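You operate a simulated robot arm through the tools that you are given. There is no shell and no other tool. Be economical: measure what you need, move in short steps, check, and stop when the job is done.

Carry out the task below with a simulated robot arm. There is one attempt and no reset: what you move stays moved.

TASK
Open the tub flap.
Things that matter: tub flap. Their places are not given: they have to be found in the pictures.

It is judged by the outcome, as a careful person would: the job done as asked, and still so three seconds after it is handed in. It fails if anything else is knocked over, pushed out of place, dropped, spilled or broken.

THE ROBOT
A 7-joint arm with a two-finger parallel gripper, fixed in place. Base frame: the origin is at the foot of the arm, x ahead of it, y to its left, z up; the work surface is at about z = 801. Lengths are in mm, angles in degrees, forces in N, time in s.
With the tool pointing down near the work surface it reaches from about 300 to 700 mm from the base axis. Its first joint turns from -66.0 to 66.0 degrees. Payload 1.57 kg.
Tool frame: the origin (TCP) lies between the finger pads and is the grasp point; the fingertips stand 30 mm ahead of it; z points along the fingers, y is the line along which they close. The gripper opens to 110 mm. The fingers are 24 mm wide and 12 mm thick; the gripper's body (48 by 112 mm) begins 78 mm behind the TCP.
Orientation is that of the tool frame in the base frame, as a unit quaternion [w, x, y, z]. With the fingers straight down and closing along the base's y, the tool's x points along the base's -x, its y along +y and its z along -z.

THE INTERFACE
- The arm moves only by the tool arm_command. Its argument "targets" is a list that holds one entry, the list of rows, each a list of 7 numbers: the shift along the tool's x, y, z in mm, then the turn, a rotation vector about the tool's x, y, z in degrees, then the opening, from 0 (shut) to 1 (fully open). In form: [[[x, y, z, wx, wy, wz, fingers], ...]]. A call has 1 to 8 rows; each row is the pose to reach, as a shift and turn from the pose commanded when the call began, along the tool's axes at that moment. A row lasts 0.2 s, in which the tool goes at most 50 mm and 8.6 degrees; a call with a longer step from one row to the next is refused whole, and so is a gripper value outside its range. A pose out of reach is approached as far as the arm can. The call stops where the force on the tool passes 40 N (or 10 N more than at its start, if that is more) or the arm is blocked; 0.2 s more then pass. The fingers move at their own pace (about 108 mm/s each) and stop on an object; they squeeze with about 40 N. The grip force told is the motor's: it shows also when the fingers shut on nothing. Time passes only in rows, and 0.2 s behind the last, so rows that repeat a pose let the fingers close. It gives the time, the measured TCP pose, the force on the tool (base axes), the opening and the grip force at its end, in the units of the frame above (readings bear some noise).
- Cameras (640 x 400 px; columns grow to the right, rows downward): "scene" is fixed at [158, -382.9, 1413.3]; the picture's right is [0.85, -0.53, 0.00], its down [-0.26, -0.41, -0.88] and it looks along [0.46, 0.74, -0.48] (base axes); focal length 355 px, centre (320, 200). "wrist" rides on the gripper at [-36, 0, -80] in the tool frame; the picture's right is [0.00, -1.00, 0.00], its down [0.97, 0.00, -0.24] and it looks along [0.24, 0.00, 0.97] (tool axes); focal length 218 px, centre (320, 200).
- camera(camera): a new picture of that camera. No time passes.
- point_at(camera, pixels): for up to 12 pixels [column, row] of the newest picture of that camera ("zoom" is the newest enlarged one), the place [x, y, z] in the base frame of the surface seen there, good to about 3 mm. No time passes.
- inspect(camera, box): a new picture of the part [left, top, right, bottom] of that camera's present view, enlarged. No time passes.
- finish_job(): hands the job in; it is judged then, once.

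Work in short steps. Measure before you move; look again where a grasp or a placing could have gone wrong, and mend it. You have 60 turns and 24 pictures in all, the two below and enlarged ones among them. Open the gripper and draw the arm clear of the work before you hand the job in, unless the task says otherwise; then end with one line.

The tools are called after "Request:" as a command line: name --argument value ..., lists and objects as JSON in quotes. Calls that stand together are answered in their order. arm_command: Moves the arm, as the interface text tells. Its arguments: {"type":"object","properties":{"targets":{"type":"array"}},"required":["targets"]} The other tools are called the same way: camera (camera) takes a picture; point_at (camera, pixels) gives the place of the surface under pixels of a picture; inspect (camera, box) takes an enlarged picture of a part of a camera's view; finish_job () hands the job in.

At the start:

```text
t: 0.0
tool_pos: [436.4, 183.7, 1101.2]
ee_rot: [0.0, 0.001, 1.0, 0.0]
ft_force: [-0.7, 0.9, 0.0]
opening: 110.0
gripper_force: 0.0
```

scene: 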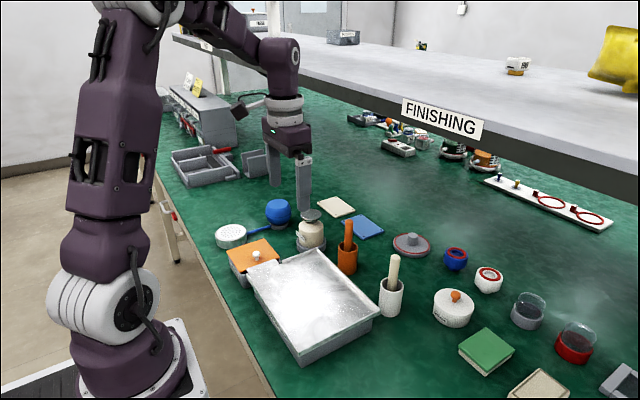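
wrist: 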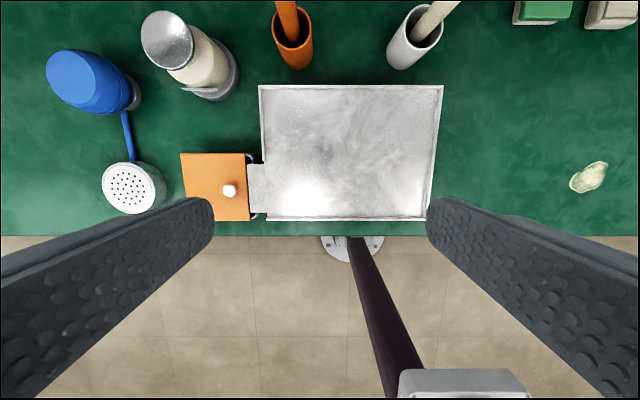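

The orange lid with a white knob (scene ~(252,256), wrist ~(218,188)) may be the tub flap. I'll look closer.

Request:
inspect --camera "scene" --box '[200, 190, 400, 370]'

Request:
inspect --camera "wrist" --box '[90, 120, 290, 245]'

```text
2.22 times, centred on (300, 280) of scene
```

zoom: 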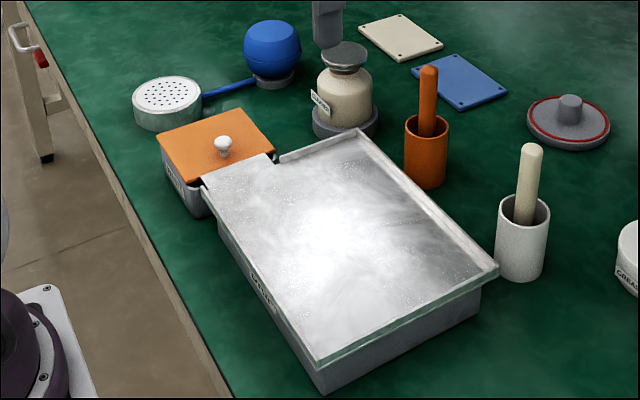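

```text
3.20 times, centred on (190, 182) of wrist
```

zoom: 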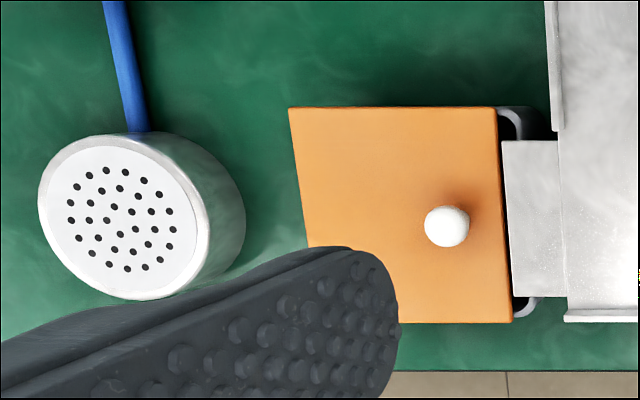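

Request:
inspect --camera "scene" --box '[215, 220, 311, 280]'

Request:
point_at --camera "wrist" --pixels '[[182, 155], [245, 154], [249, 219], [216, 200], [229, 190], [229, 186], [255, 175], [265, 165], [253, 156], [130, 180], [200, 60], [350, 150]]'

```text
6.67 times, centred on (263, 250) of scene
```

zoom: 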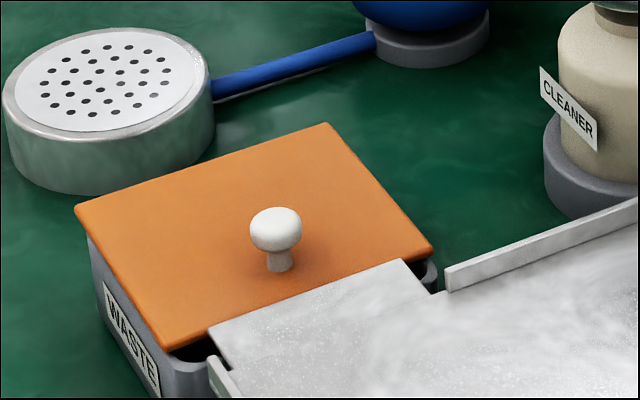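

```text
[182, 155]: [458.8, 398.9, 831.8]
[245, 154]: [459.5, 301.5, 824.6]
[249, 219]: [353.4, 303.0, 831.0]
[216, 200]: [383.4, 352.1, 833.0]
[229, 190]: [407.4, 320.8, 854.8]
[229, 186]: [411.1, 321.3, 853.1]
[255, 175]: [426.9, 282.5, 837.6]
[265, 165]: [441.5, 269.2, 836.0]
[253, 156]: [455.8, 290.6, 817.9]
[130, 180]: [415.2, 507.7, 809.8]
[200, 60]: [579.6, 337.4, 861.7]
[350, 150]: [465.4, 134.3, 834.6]
```

Request:
point_at --camera "zoom" --pixels '[[276, 212], [252, 230], [276, 235], [299, 230], [279, 258], [279, 268], [78, 208], [326, 124], [430, 250], [165, 345], [100, 45], [210, 110]]'

```text
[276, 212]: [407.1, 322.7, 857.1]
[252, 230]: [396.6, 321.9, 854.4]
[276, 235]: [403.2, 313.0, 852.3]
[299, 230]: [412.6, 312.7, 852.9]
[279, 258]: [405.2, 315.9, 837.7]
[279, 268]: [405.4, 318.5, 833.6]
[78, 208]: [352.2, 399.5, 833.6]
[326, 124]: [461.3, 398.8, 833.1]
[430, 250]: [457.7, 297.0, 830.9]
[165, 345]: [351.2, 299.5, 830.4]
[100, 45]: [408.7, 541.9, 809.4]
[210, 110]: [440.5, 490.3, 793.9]
```

Knob centre is about (406.5, 320, 851), free edge of the flap at y≈299, hinge presumably along y≈399. I'll turn the tool 90° so the fingers close along x (parallel to the hinge) and go above the knob.

Request:
arm_command --targets '[[[4, 17, 15, 0, 0, -8.5, 1], [8, 34, 30, 0, 0, -17, 1], [12, 51, 45, 0, 0, -25.5, 1], [16, 68, 60, 0, 0, -34, 1], [20, 85, 75, 0, 0, -42.5, 1], [24, 102, 90, 0, 0, -51, 1], [27, 119, 105, 0, 0, -59.5, 1], [30, 136, 120, 0, 0, -68, 1]]]'

```text
t: 1.8
tool_pos: [406.6, 319.9, 980.4]
ee_rot: [0.0, -0.56, 0.828, 0.0]
ft_force: [0.2, 0.5, -0.1]
opening: 109.8
gripper_force: 0.2
```

Turned 68° as intended; I finish the turn and set the fingers to a moderate opening, descending a bit.

Request:
arm_command --targets '[[[0, 0, 15, 0, 0, -7.4, 0.7], [0, 0, 30, 0, 0, -14.8, 0.6], [0, 0, 45, 0, 0, -22, 0.5], [0, 0, 60, 0, 0, -22, 0.5]]]'

Request:
camera --camera "wrist"

```text
t: 2.8
tool_pos: [406.1, 318.8, 920.7]
ee_rot: [0.0, 0.708, -0.706, 0.0]
ft_force: [1.0, -0.6, -0.4]
opening: 54.8
gripper_force: 0.0
```

```text
18 pictures are left
```

wrist: 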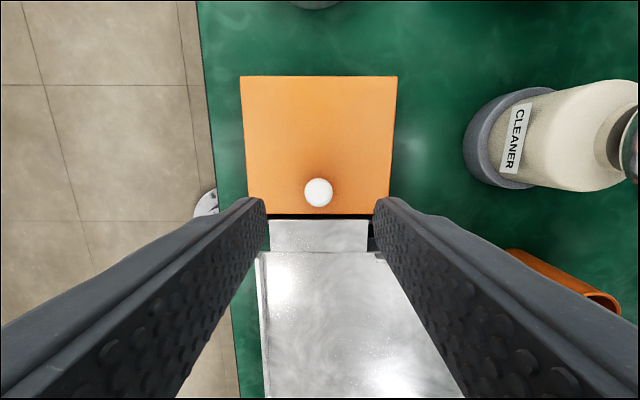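

The knob (318,192) is centred between the fingers. I lower so the fingertips straddle the ball (tips at z≈842), then close.

Request:
arm_command --targets '[[[-1, 0, 20, 0, 0, 0, 0.5], [-1.5, 0, 40, 0, 0, 0, 0.4], [-1.5, 0, 48, 0, 0, 0, 0.4], [-1.5, 0, 48, 0, 0, 0, 0], [-1.5, 0, 48, 0, 0, 0, 0], [-1.5, 0, 48, 0, 0, 0, 0]]]'

Request:
inspect --camera "scene" --box '[205, 190, 325, 280]'

```text
t: 4.2
tool_pos: [405.0, 321.2, 872.2]
ee_rot: [0.0, 0.707, -0.707, 0.0]
ft_force: [-3.0, 1.0, -3.9]
opening: 19.2
gripper_force: 33.0
```

```text
4.44 times, centred on (265, 235) of scene
```

zoom: 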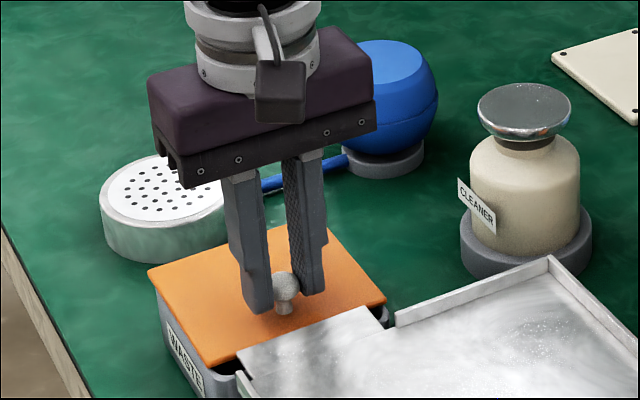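

Knob held (opening 19.2). I lift along the first 15° of the arc about the hinge at y≈399, z≈829.

Request:
arm_command --targets '[[[-2.2, 0, -6.7, 0, 0, 0, 0], [-5, 0, -13.2, 0, 0, 0, 0], [-8.3, 0, -19.4, 0, 0, 0, 0], [-8.3, 0, -19.4, 0, 0, 0, 0]]]'

Request:
inspect --camera "scene" --box '[205, 190, 325, 280]'

```text
t: 5.2
tool_pos: [406.0, 328.4, 891.7]
ee_rot: [-0.002, -0.707, 0.708, 0.0]
ft_force: [-12.8, -13.7, -5.3]
opening: 19.3
gripper_force: 32.3
```

```text
4.44 times, centred on (265, 235) of scene
```

zoom: 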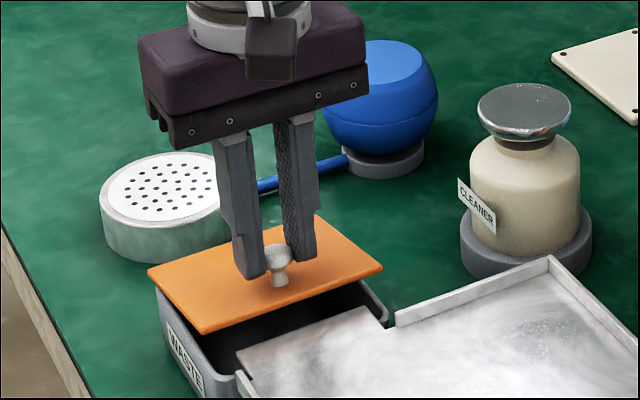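

The flap rises at the tray side with its far edge fixed, so the hinge is confirmed. Forces are moderate; I continue the arc to about 36°.

Request:
arm_command --targets '[[[-2, 0, -4.2, 0, 0, 0, 0], [-4.6, 0, -8.2, 0, 0, 0, 0], [-7.6, 0, -12, 0, 0, 0, 0], [-11, 0, -15.6, 0, 0, 0, 0], [-14.5, 0, -19, 0, 0, 0, 0], [-18.5, 0, -22.2, 0, 0, 0, 0], [-18.5, 0, -22.2, 0, 0, 0, 0]]]'

Request:
inspect --camera "scene" --box '[205, 190, 325, 280]'

```text
t: 6.8
tool_pos: [404.5, 347.2, 914.4]
ee_rot: [-0.002, -0.707, 0.707, -0.001]
ft_force: [-23.8, -14.1, 0.2]
opening: 19.1
gripper_force: 33.6
```

```text
4.44 times, centred on (265, 235) of scene
```

zoom: 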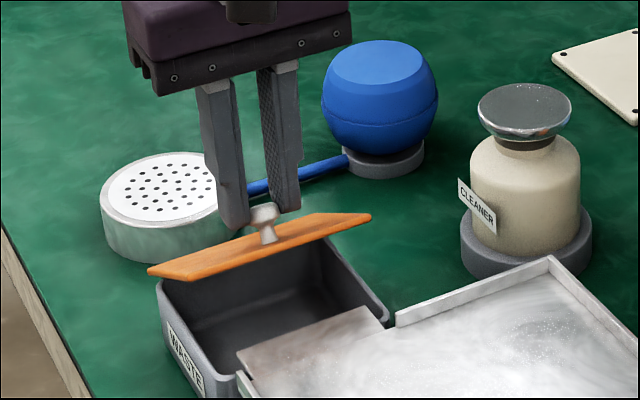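

Opening well (~36°). The sideways force (-24 N in x) shows a slight x offset, which I relieve with +2 mm tool y while going on to ~76°.

Request:
arm_command --targets '[[[-0.5, 1.5, -0.5, 0, 0, 0, 0], [-5, 2.5, -4, 0, 0, 0, 0], [-10.7, 2.5, -7.7, 0, 0, 0, 0], [-17, 2.5, -10.7, 0, 0, 0, 0], [-23.8, 2.5, -13.3, 0, 0, 0, 0], [-30.5, 2.5, -15.2, 0, 0, 0, 0], [-37.5, 2.5, -16.5, 0, 0, 0, 0], [-37.5, 2.5, -16.5, 0, 0, 0, 0]]]'

Request:
inspect --camera "scene" --box '[205, 190, 325, 280]'

```text
t: 8.6
tool_pos: [404.4, 385.4, 932.4]
ee_rot: [-0.002, 0.707, -0.707, 0.001]
ft_force: [3.9, -14.7, 21.8]
opening: 18.9
gripper_force: 33.0
```

```text
4.44 times, centred on (265, 235) of scene
```

zoom: 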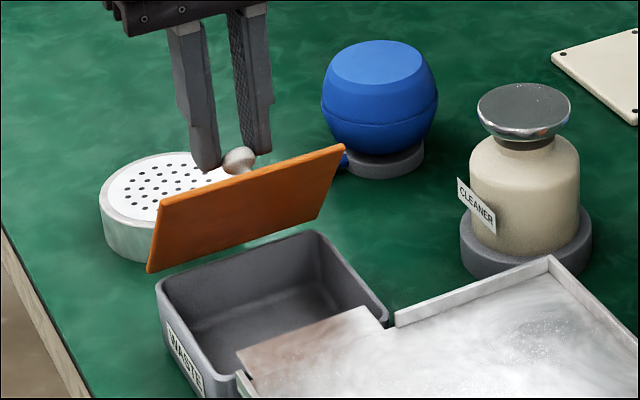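

About 66° open. I raise the path slightly (upward reaction 22 N) and continue past vertical to ~97°.

Request:
arm_command --targets '[[[-0.5, 0, -2, 0, 0, 0, 0], [-6.5, 0, -3, 0, 0, 0, 0], [-13, 0, -3.2, 0, 0, 0, 0], [-20, 0, -2.5, 0, 0, 0, 0], [-27, 0, -1, 0, 0, 0, 0], [-34, 0, 1, 0, 0, 0, 0], [-40.5, 0, 3.5, 0, 0, 0, 0], [-40.5, 0, 3.5, 0, 0, 0, 0]]]'

Request:
inspect --camera "scene" --box '[195, 170, 315, 280]'

```text
t: 10.4
tool_pos: [404.4, 427.7, 929.3]
ee_rot: [-0.003, 0.708, -0.706, 0.0]
ft_force: [21.4, -3.2, 23.2]
opening: 19.1
gripper_force: 33.8
```

```text
3.64 times, centred on (255, 225) of scene
```

zoom: 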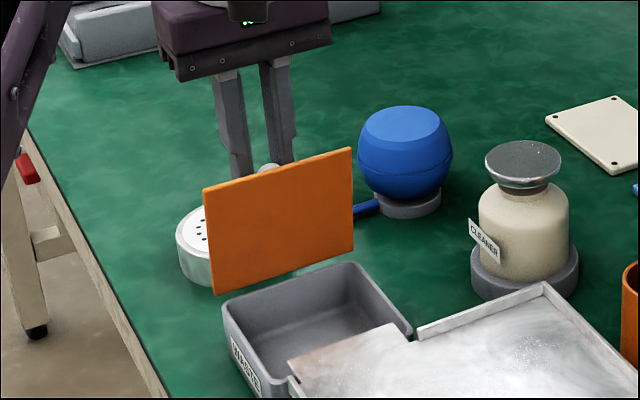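

Flap is at ~95°. I push gently further to ~103° to feel for a stop, relieving the side offsets.

Request:
arm_command --targets '[[[0, -1, -1.5, 0, 0, 0, 0], [-3.5, -1, -0.5, 0, 0, 0, 0], [-7, -1, 1, 0, 0, 0, 0], [-10, -1, 2.5, 0, 0, 0, 0], [-10, -1, 2.5, 0, 0, 0, 0]]]'

Request:
camera --camera "wrist"

Request:
inspect --camera "scene" --box '[195, 170, 315, 280]'

```text
t: 11.6
tool_pos: [405.1, 434.1, 925.3]
ee_rot: [0.0, 0.708, -0.706, 0.001]
ft_force: [16.5, -5.2, 18.9]
opening: 19.1
gripper_force: 33.3
```

```text
12 pictures are left
```

wrist: 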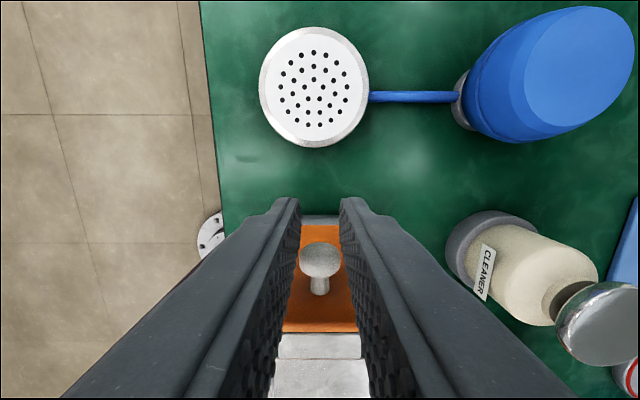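

```text
3.64 times, centred on (255, 225) of scene
```

zoom: 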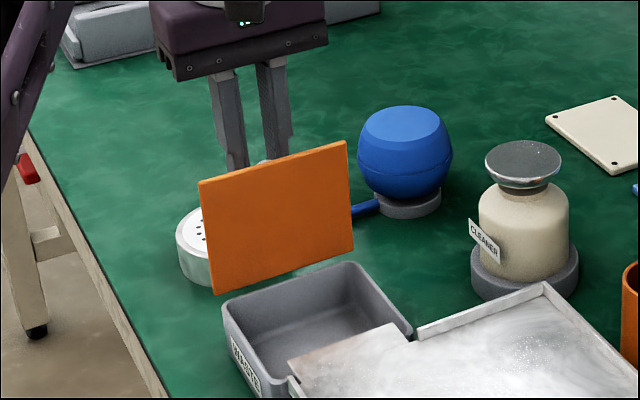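

Request:
point_at --camera "wrist" --pixels '[[320, 146], [316, 140], [315, 90], [267, 90], [320, 228], [320, 325], [300, 240], [400, 96]]'

Request:
point_at --camera "zoom" --pixels '[[203, 188], [343, 147], [348, 240], [217, 288], [190, 215], [180, 240]]'

```text
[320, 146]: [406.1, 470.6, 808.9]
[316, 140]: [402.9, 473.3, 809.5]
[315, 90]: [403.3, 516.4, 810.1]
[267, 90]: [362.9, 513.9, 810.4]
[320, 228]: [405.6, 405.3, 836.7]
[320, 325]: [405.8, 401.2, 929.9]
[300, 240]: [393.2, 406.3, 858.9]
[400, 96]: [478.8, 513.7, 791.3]
```

```text
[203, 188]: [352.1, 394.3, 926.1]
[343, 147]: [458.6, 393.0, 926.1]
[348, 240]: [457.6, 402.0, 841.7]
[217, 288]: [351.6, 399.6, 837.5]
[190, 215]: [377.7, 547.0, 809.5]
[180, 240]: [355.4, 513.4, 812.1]
```

Request:
point_at --camera "wrist" --pixels '[[320, 260], [320, 245], [320, 274], [320, 290], [340, 300], [300, 310]]'

```text
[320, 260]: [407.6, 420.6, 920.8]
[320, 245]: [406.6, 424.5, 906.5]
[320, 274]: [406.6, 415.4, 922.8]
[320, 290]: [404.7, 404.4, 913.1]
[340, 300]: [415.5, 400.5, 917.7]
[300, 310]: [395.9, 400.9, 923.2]
```

The flap is near vertical (~88°) and the pads have slipped toward +y off the knob centre (knob ≈ y 418, TCP 434). I open the fingers slightly to see whether the flap holds itself.

Request:
arm_command --targets '[[[0, 0, 0, 0, 0, 0, 0.25], [0, 0, 0, 0, 0, 0, 0.3]]]'

Request:
camera --camera "wrist"

```text
t: 12.2
tool_pos: [404.8, 435.5, 925.9]
ee_rot: [0.0, 0.708, -0.706, -0.001]
ft_force: [0.7, 1.3, 0.1]
opening: 33.2
gripper_force: 0.0
```

```text
10 pictures are left
```

wrist: 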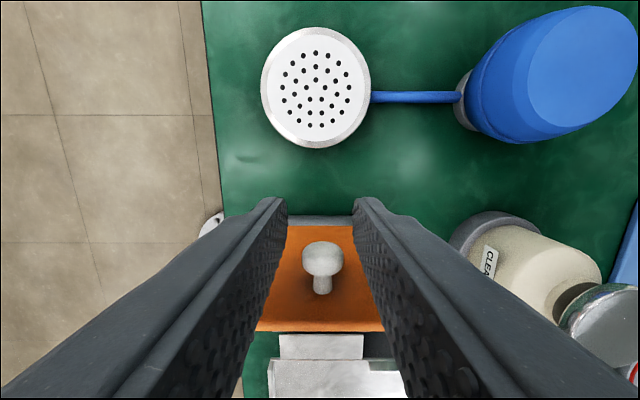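

Request:
arm_command --targets '[[[0, 0, 0, 0, 0, 0, 0.3], [0, 0, 0, 0, 0, 0, 0.3], [0, 0, 0, 0, 0, 0, 0.3], [0, 0, 0, 0, 0, 0, 0.3], [0, 0, 0, 0, 0, 0, 0.3], [0, 0, 0, 0, 0, 0, 0.3]]]'

Request:
camera --camera "wrist"

Request:
point_at --camera "wrist" --pixels '[[322, 230], [322, 328], [270, 325], [370, 325], [322, 242], [322, 258]]'

```text
t: 13.6
tool_pos: [404.5, 434.2, 926.0]
ee_rot: [0.0, -0.707, 0.707, 0.0]
ft_force: [-0.8, -0.1, 0.3]
opening: 33.0
gripper_force: 0.1
```

```text
9 pictures are left
```

wrist: 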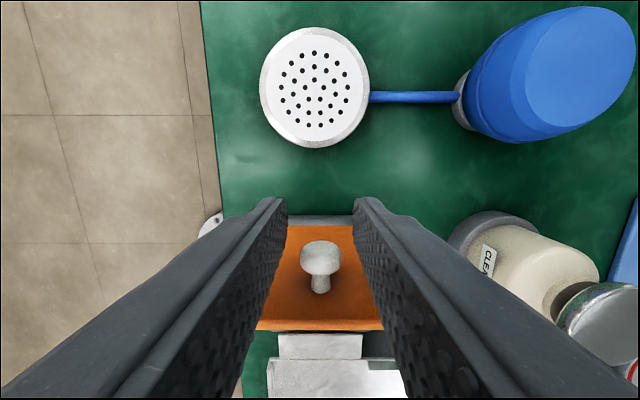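

```text
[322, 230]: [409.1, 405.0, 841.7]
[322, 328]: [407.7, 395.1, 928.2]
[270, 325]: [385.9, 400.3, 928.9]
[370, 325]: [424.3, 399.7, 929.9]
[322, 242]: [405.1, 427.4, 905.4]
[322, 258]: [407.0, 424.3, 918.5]
```

The flap holds by itself at ~87°. To be certain it's fully open I'll lift clear, come down on the inside with closed fingers and gently push it toward its stop.

Request:
arm_command --targets '[[[0, 0, -25, 0, 0, 0, 0.3], [0, 0, -50, 0, 0, 0, 0.3], [0, 0, -75, 0, 0, 0, 0.1], [20, 0, -75, 0, 0, 0, 0], [45, 0, -75, 0, 0, 0, 0], [67, 0, -75, 0, 0, 0, 0], [67, 0, -75, 0, 0, 0, 0]]]'

Request:
arm_command --targets '[[[0, 0, 20, 0, 0, 0, 0], [0, 0, 45, 0, 0, 0, 0], [0, 0, 70, 0, 0, 0, 0], [0, 0, 70, 0, 0, 0, 0]]]'

Request:
inspect --camera "scene" --box '[195, 170, 315, 280]'

```text
t: 15.2
tool_pos: [405.4, 366.6, 1000.0]
ee_rot: [0.0, -0.706, 0.708, 0.0]
ft_force: [-0.3, -0.6, -0.1]
opening: 0.1
gripper_force: 21.3
```

```text
t: 16.2
tool_pos: [404.5, 367.2, 929.2]
ee_rot: [-0.001, -0.707, 0.707, 0.0]
ft_force: [0.1, 0.7, 1.0]
opening: 0.0
gripper_force: 21.2
```

```text
3.64 times, centred on (255, 225) of scene
```

zoom: 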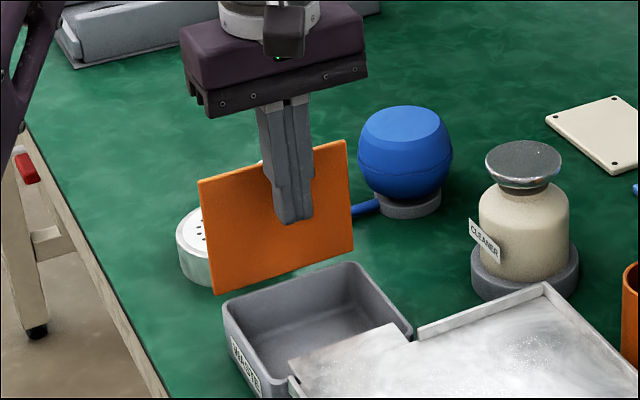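

Fingers are inside the open flap, which hasn't moved. I push slowly toward +y in small steps, watching the force.

Request:
arm_command --targets '[[[-5, 0, 0, 0, 0, 0, 0], [-10, 0, 0, 0, 0, 0, 0], [-14, 0, 0, 0, 0, 0, 0], [-18, 0, 0, 0, 0, 0, 0], [-21, 0, 0, 0, 0, 0, 0], [-24, 0, 0, 0, 0, 0, 0], [-24, 0, 0, 0, 0, 0, 0]]]'

```text
t: 17.8
tool_pos: [404.5, 392.2, 930.1]
ee_rot: [0.0, 0.707, -0.707, 0.0]
ft_force: [-0.9, -0.3, 0.8]
opening: 0.1
gripper_force: 21.8
```

Request:
inspect --camera "scene" --box '[195, 170, 315, 280]'

Request:
point_at --camera "zoom" --pixels '[[203, 188], [340, 150], [346, 240], [217, 286], [230, 260], [225, 190]]'

```text
3.64 times, centred on (255, 225) of scene
```

zoom: 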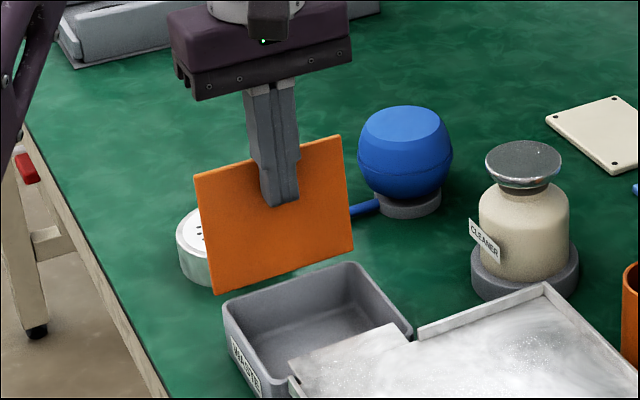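

```text
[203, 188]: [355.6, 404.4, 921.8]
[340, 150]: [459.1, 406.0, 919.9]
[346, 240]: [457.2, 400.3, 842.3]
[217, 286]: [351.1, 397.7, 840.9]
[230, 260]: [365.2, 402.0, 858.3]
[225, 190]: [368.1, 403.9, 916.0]
```

The flap moved easily to ~94° with little force. I push on a little more, slowly.

Request:
arm_command --targets '[[[-3, 0, 0, 0, 0, 0, 0], [-6, 0, 0, 0, 0, 0, 0], [-9, 0, 0, 0, 0, 0, 0], [-12, 0, 0, 0, 0, 0, 0], [-12, 0, 0, 0, 0, 0, 0]]]'

Request:
inspect --camera "scene" --box '[195, 170, 315, 280]'

```text
t: 19.0
tool_pos: [404.5, 405.1, 929.8]
ee_rot: [0.0, 0.707, -0.707, 0.0]
ft_force: [0.1, 0.6, -0.2]
opening: 0.0
gripper_force: 20.9
```

```text
3.64 times, centred on (255, 225) of scene
```

zoom: 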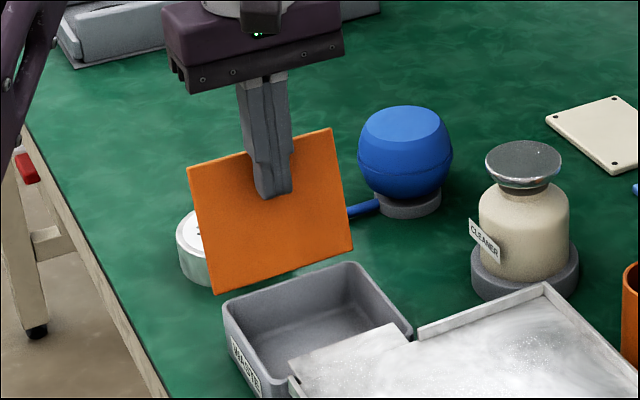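

Request:
arm_command --targets '[[[-3, 0, 0, 0, 0, 0, 0], [-6, 0, 0, 0, 0, 0, 0], [-9, 0, 0, 0, 0, 0, 0], [-12, 0, 0, 0, 0, 0, 0], [-12, 0, 0, 0, 0, 0, 0]]]'

Request:
inspect --camera "scene" --box '[195, 170, 315, 280]'

```text
t: 20.0
tool_pos: [404.3, 409.5, 929.8]
ee_rot: [-0.008, -0.707, 0.708, -0.005]
ft_force: [-3.6, -14.0, 10.8]
opening: 0.0
gripper_force: 21.2
stopped in row 4: the force on the tool passed its limit (the readings are from after the stop); the commanded pose is now the measured one
```

```text
3.64 times, centred on (255, 225) of scene
```

zoom: 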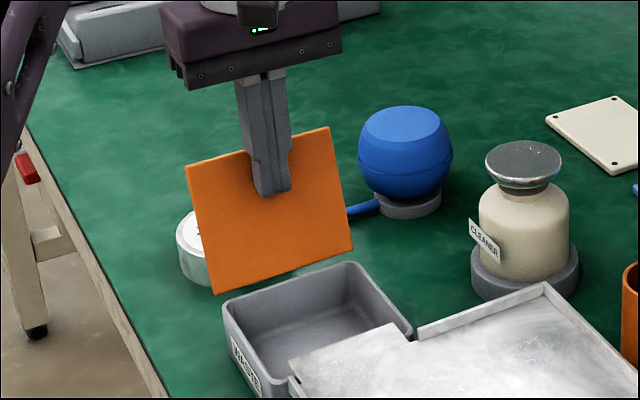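

The flap has reached its stop (~102°): force rose and it no longer moved. I back off toward -y, rise clear, and check.

Request:
arm_command --targets '[[[5, 0, 0, 0, 0, 0, 0], [20, 0, 0, 0, 0, 0, 0], [35, 0, 0, 0, 0, 0, 0], [40, 0, -30, 0, 0, 0, 0], [40, 0, -70, 0, 0, 0, 0], [40, 0, -110, 0, 0, 0, 0.3], [40, 0, -150, 0, 0, 0, 0.6], [40, 0, -170, 0, 0, 0, 1]]]'

Request:
arm_command --targets '[[[0, 0, 0, 0, 0, 0, 1], [0, 0, 0, 0, 0, 0, 1], [0, 0, 0, 0, 0, 0, 1], [0, 0, 0, 0, 0, 0, 1], [0, 0, 0, 0, 0, 0, 1]]]'

Request:
camera --camera "scene"

```text
t: 21.8
tool_pos: [404.0, 373.2, 1099.7]
ee_rot: [0.006, 0.708, -0.707, 0.004]
ft_force: [0.4, 0.0, 0.4]
opening: 109.9
gripper_force: 0.0
```

```text
t: 23.0
tool_pos: [403.9, 372.8, 1098.9]
ee_rot: [-0.006, -0.706, 0.708, -0.004]
ft_force: [0.4, 0.0, 0.4]
opening: 109.8
gripper_force: 0.1
```

```text
4 pictures are left
```

scene: 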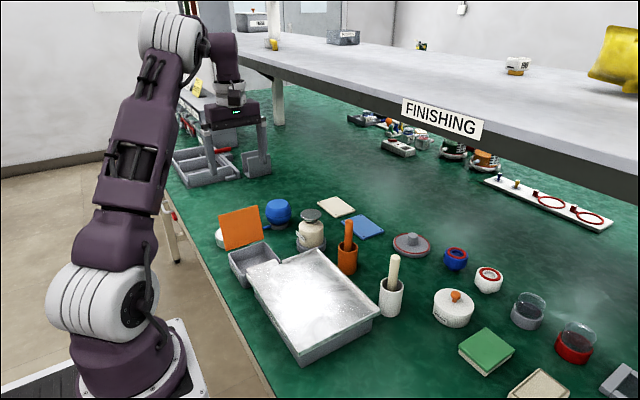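

The flap stands open on its own, nothing else has moved, and the arm is clear with the gripper open.

Request:
finish_job

```text
The job is handed in.
```

The tub flap is open, pushed to its stop at about 102°, and it stays there on its own. Nothing else was moved, and the arm is clear with the gripper open.
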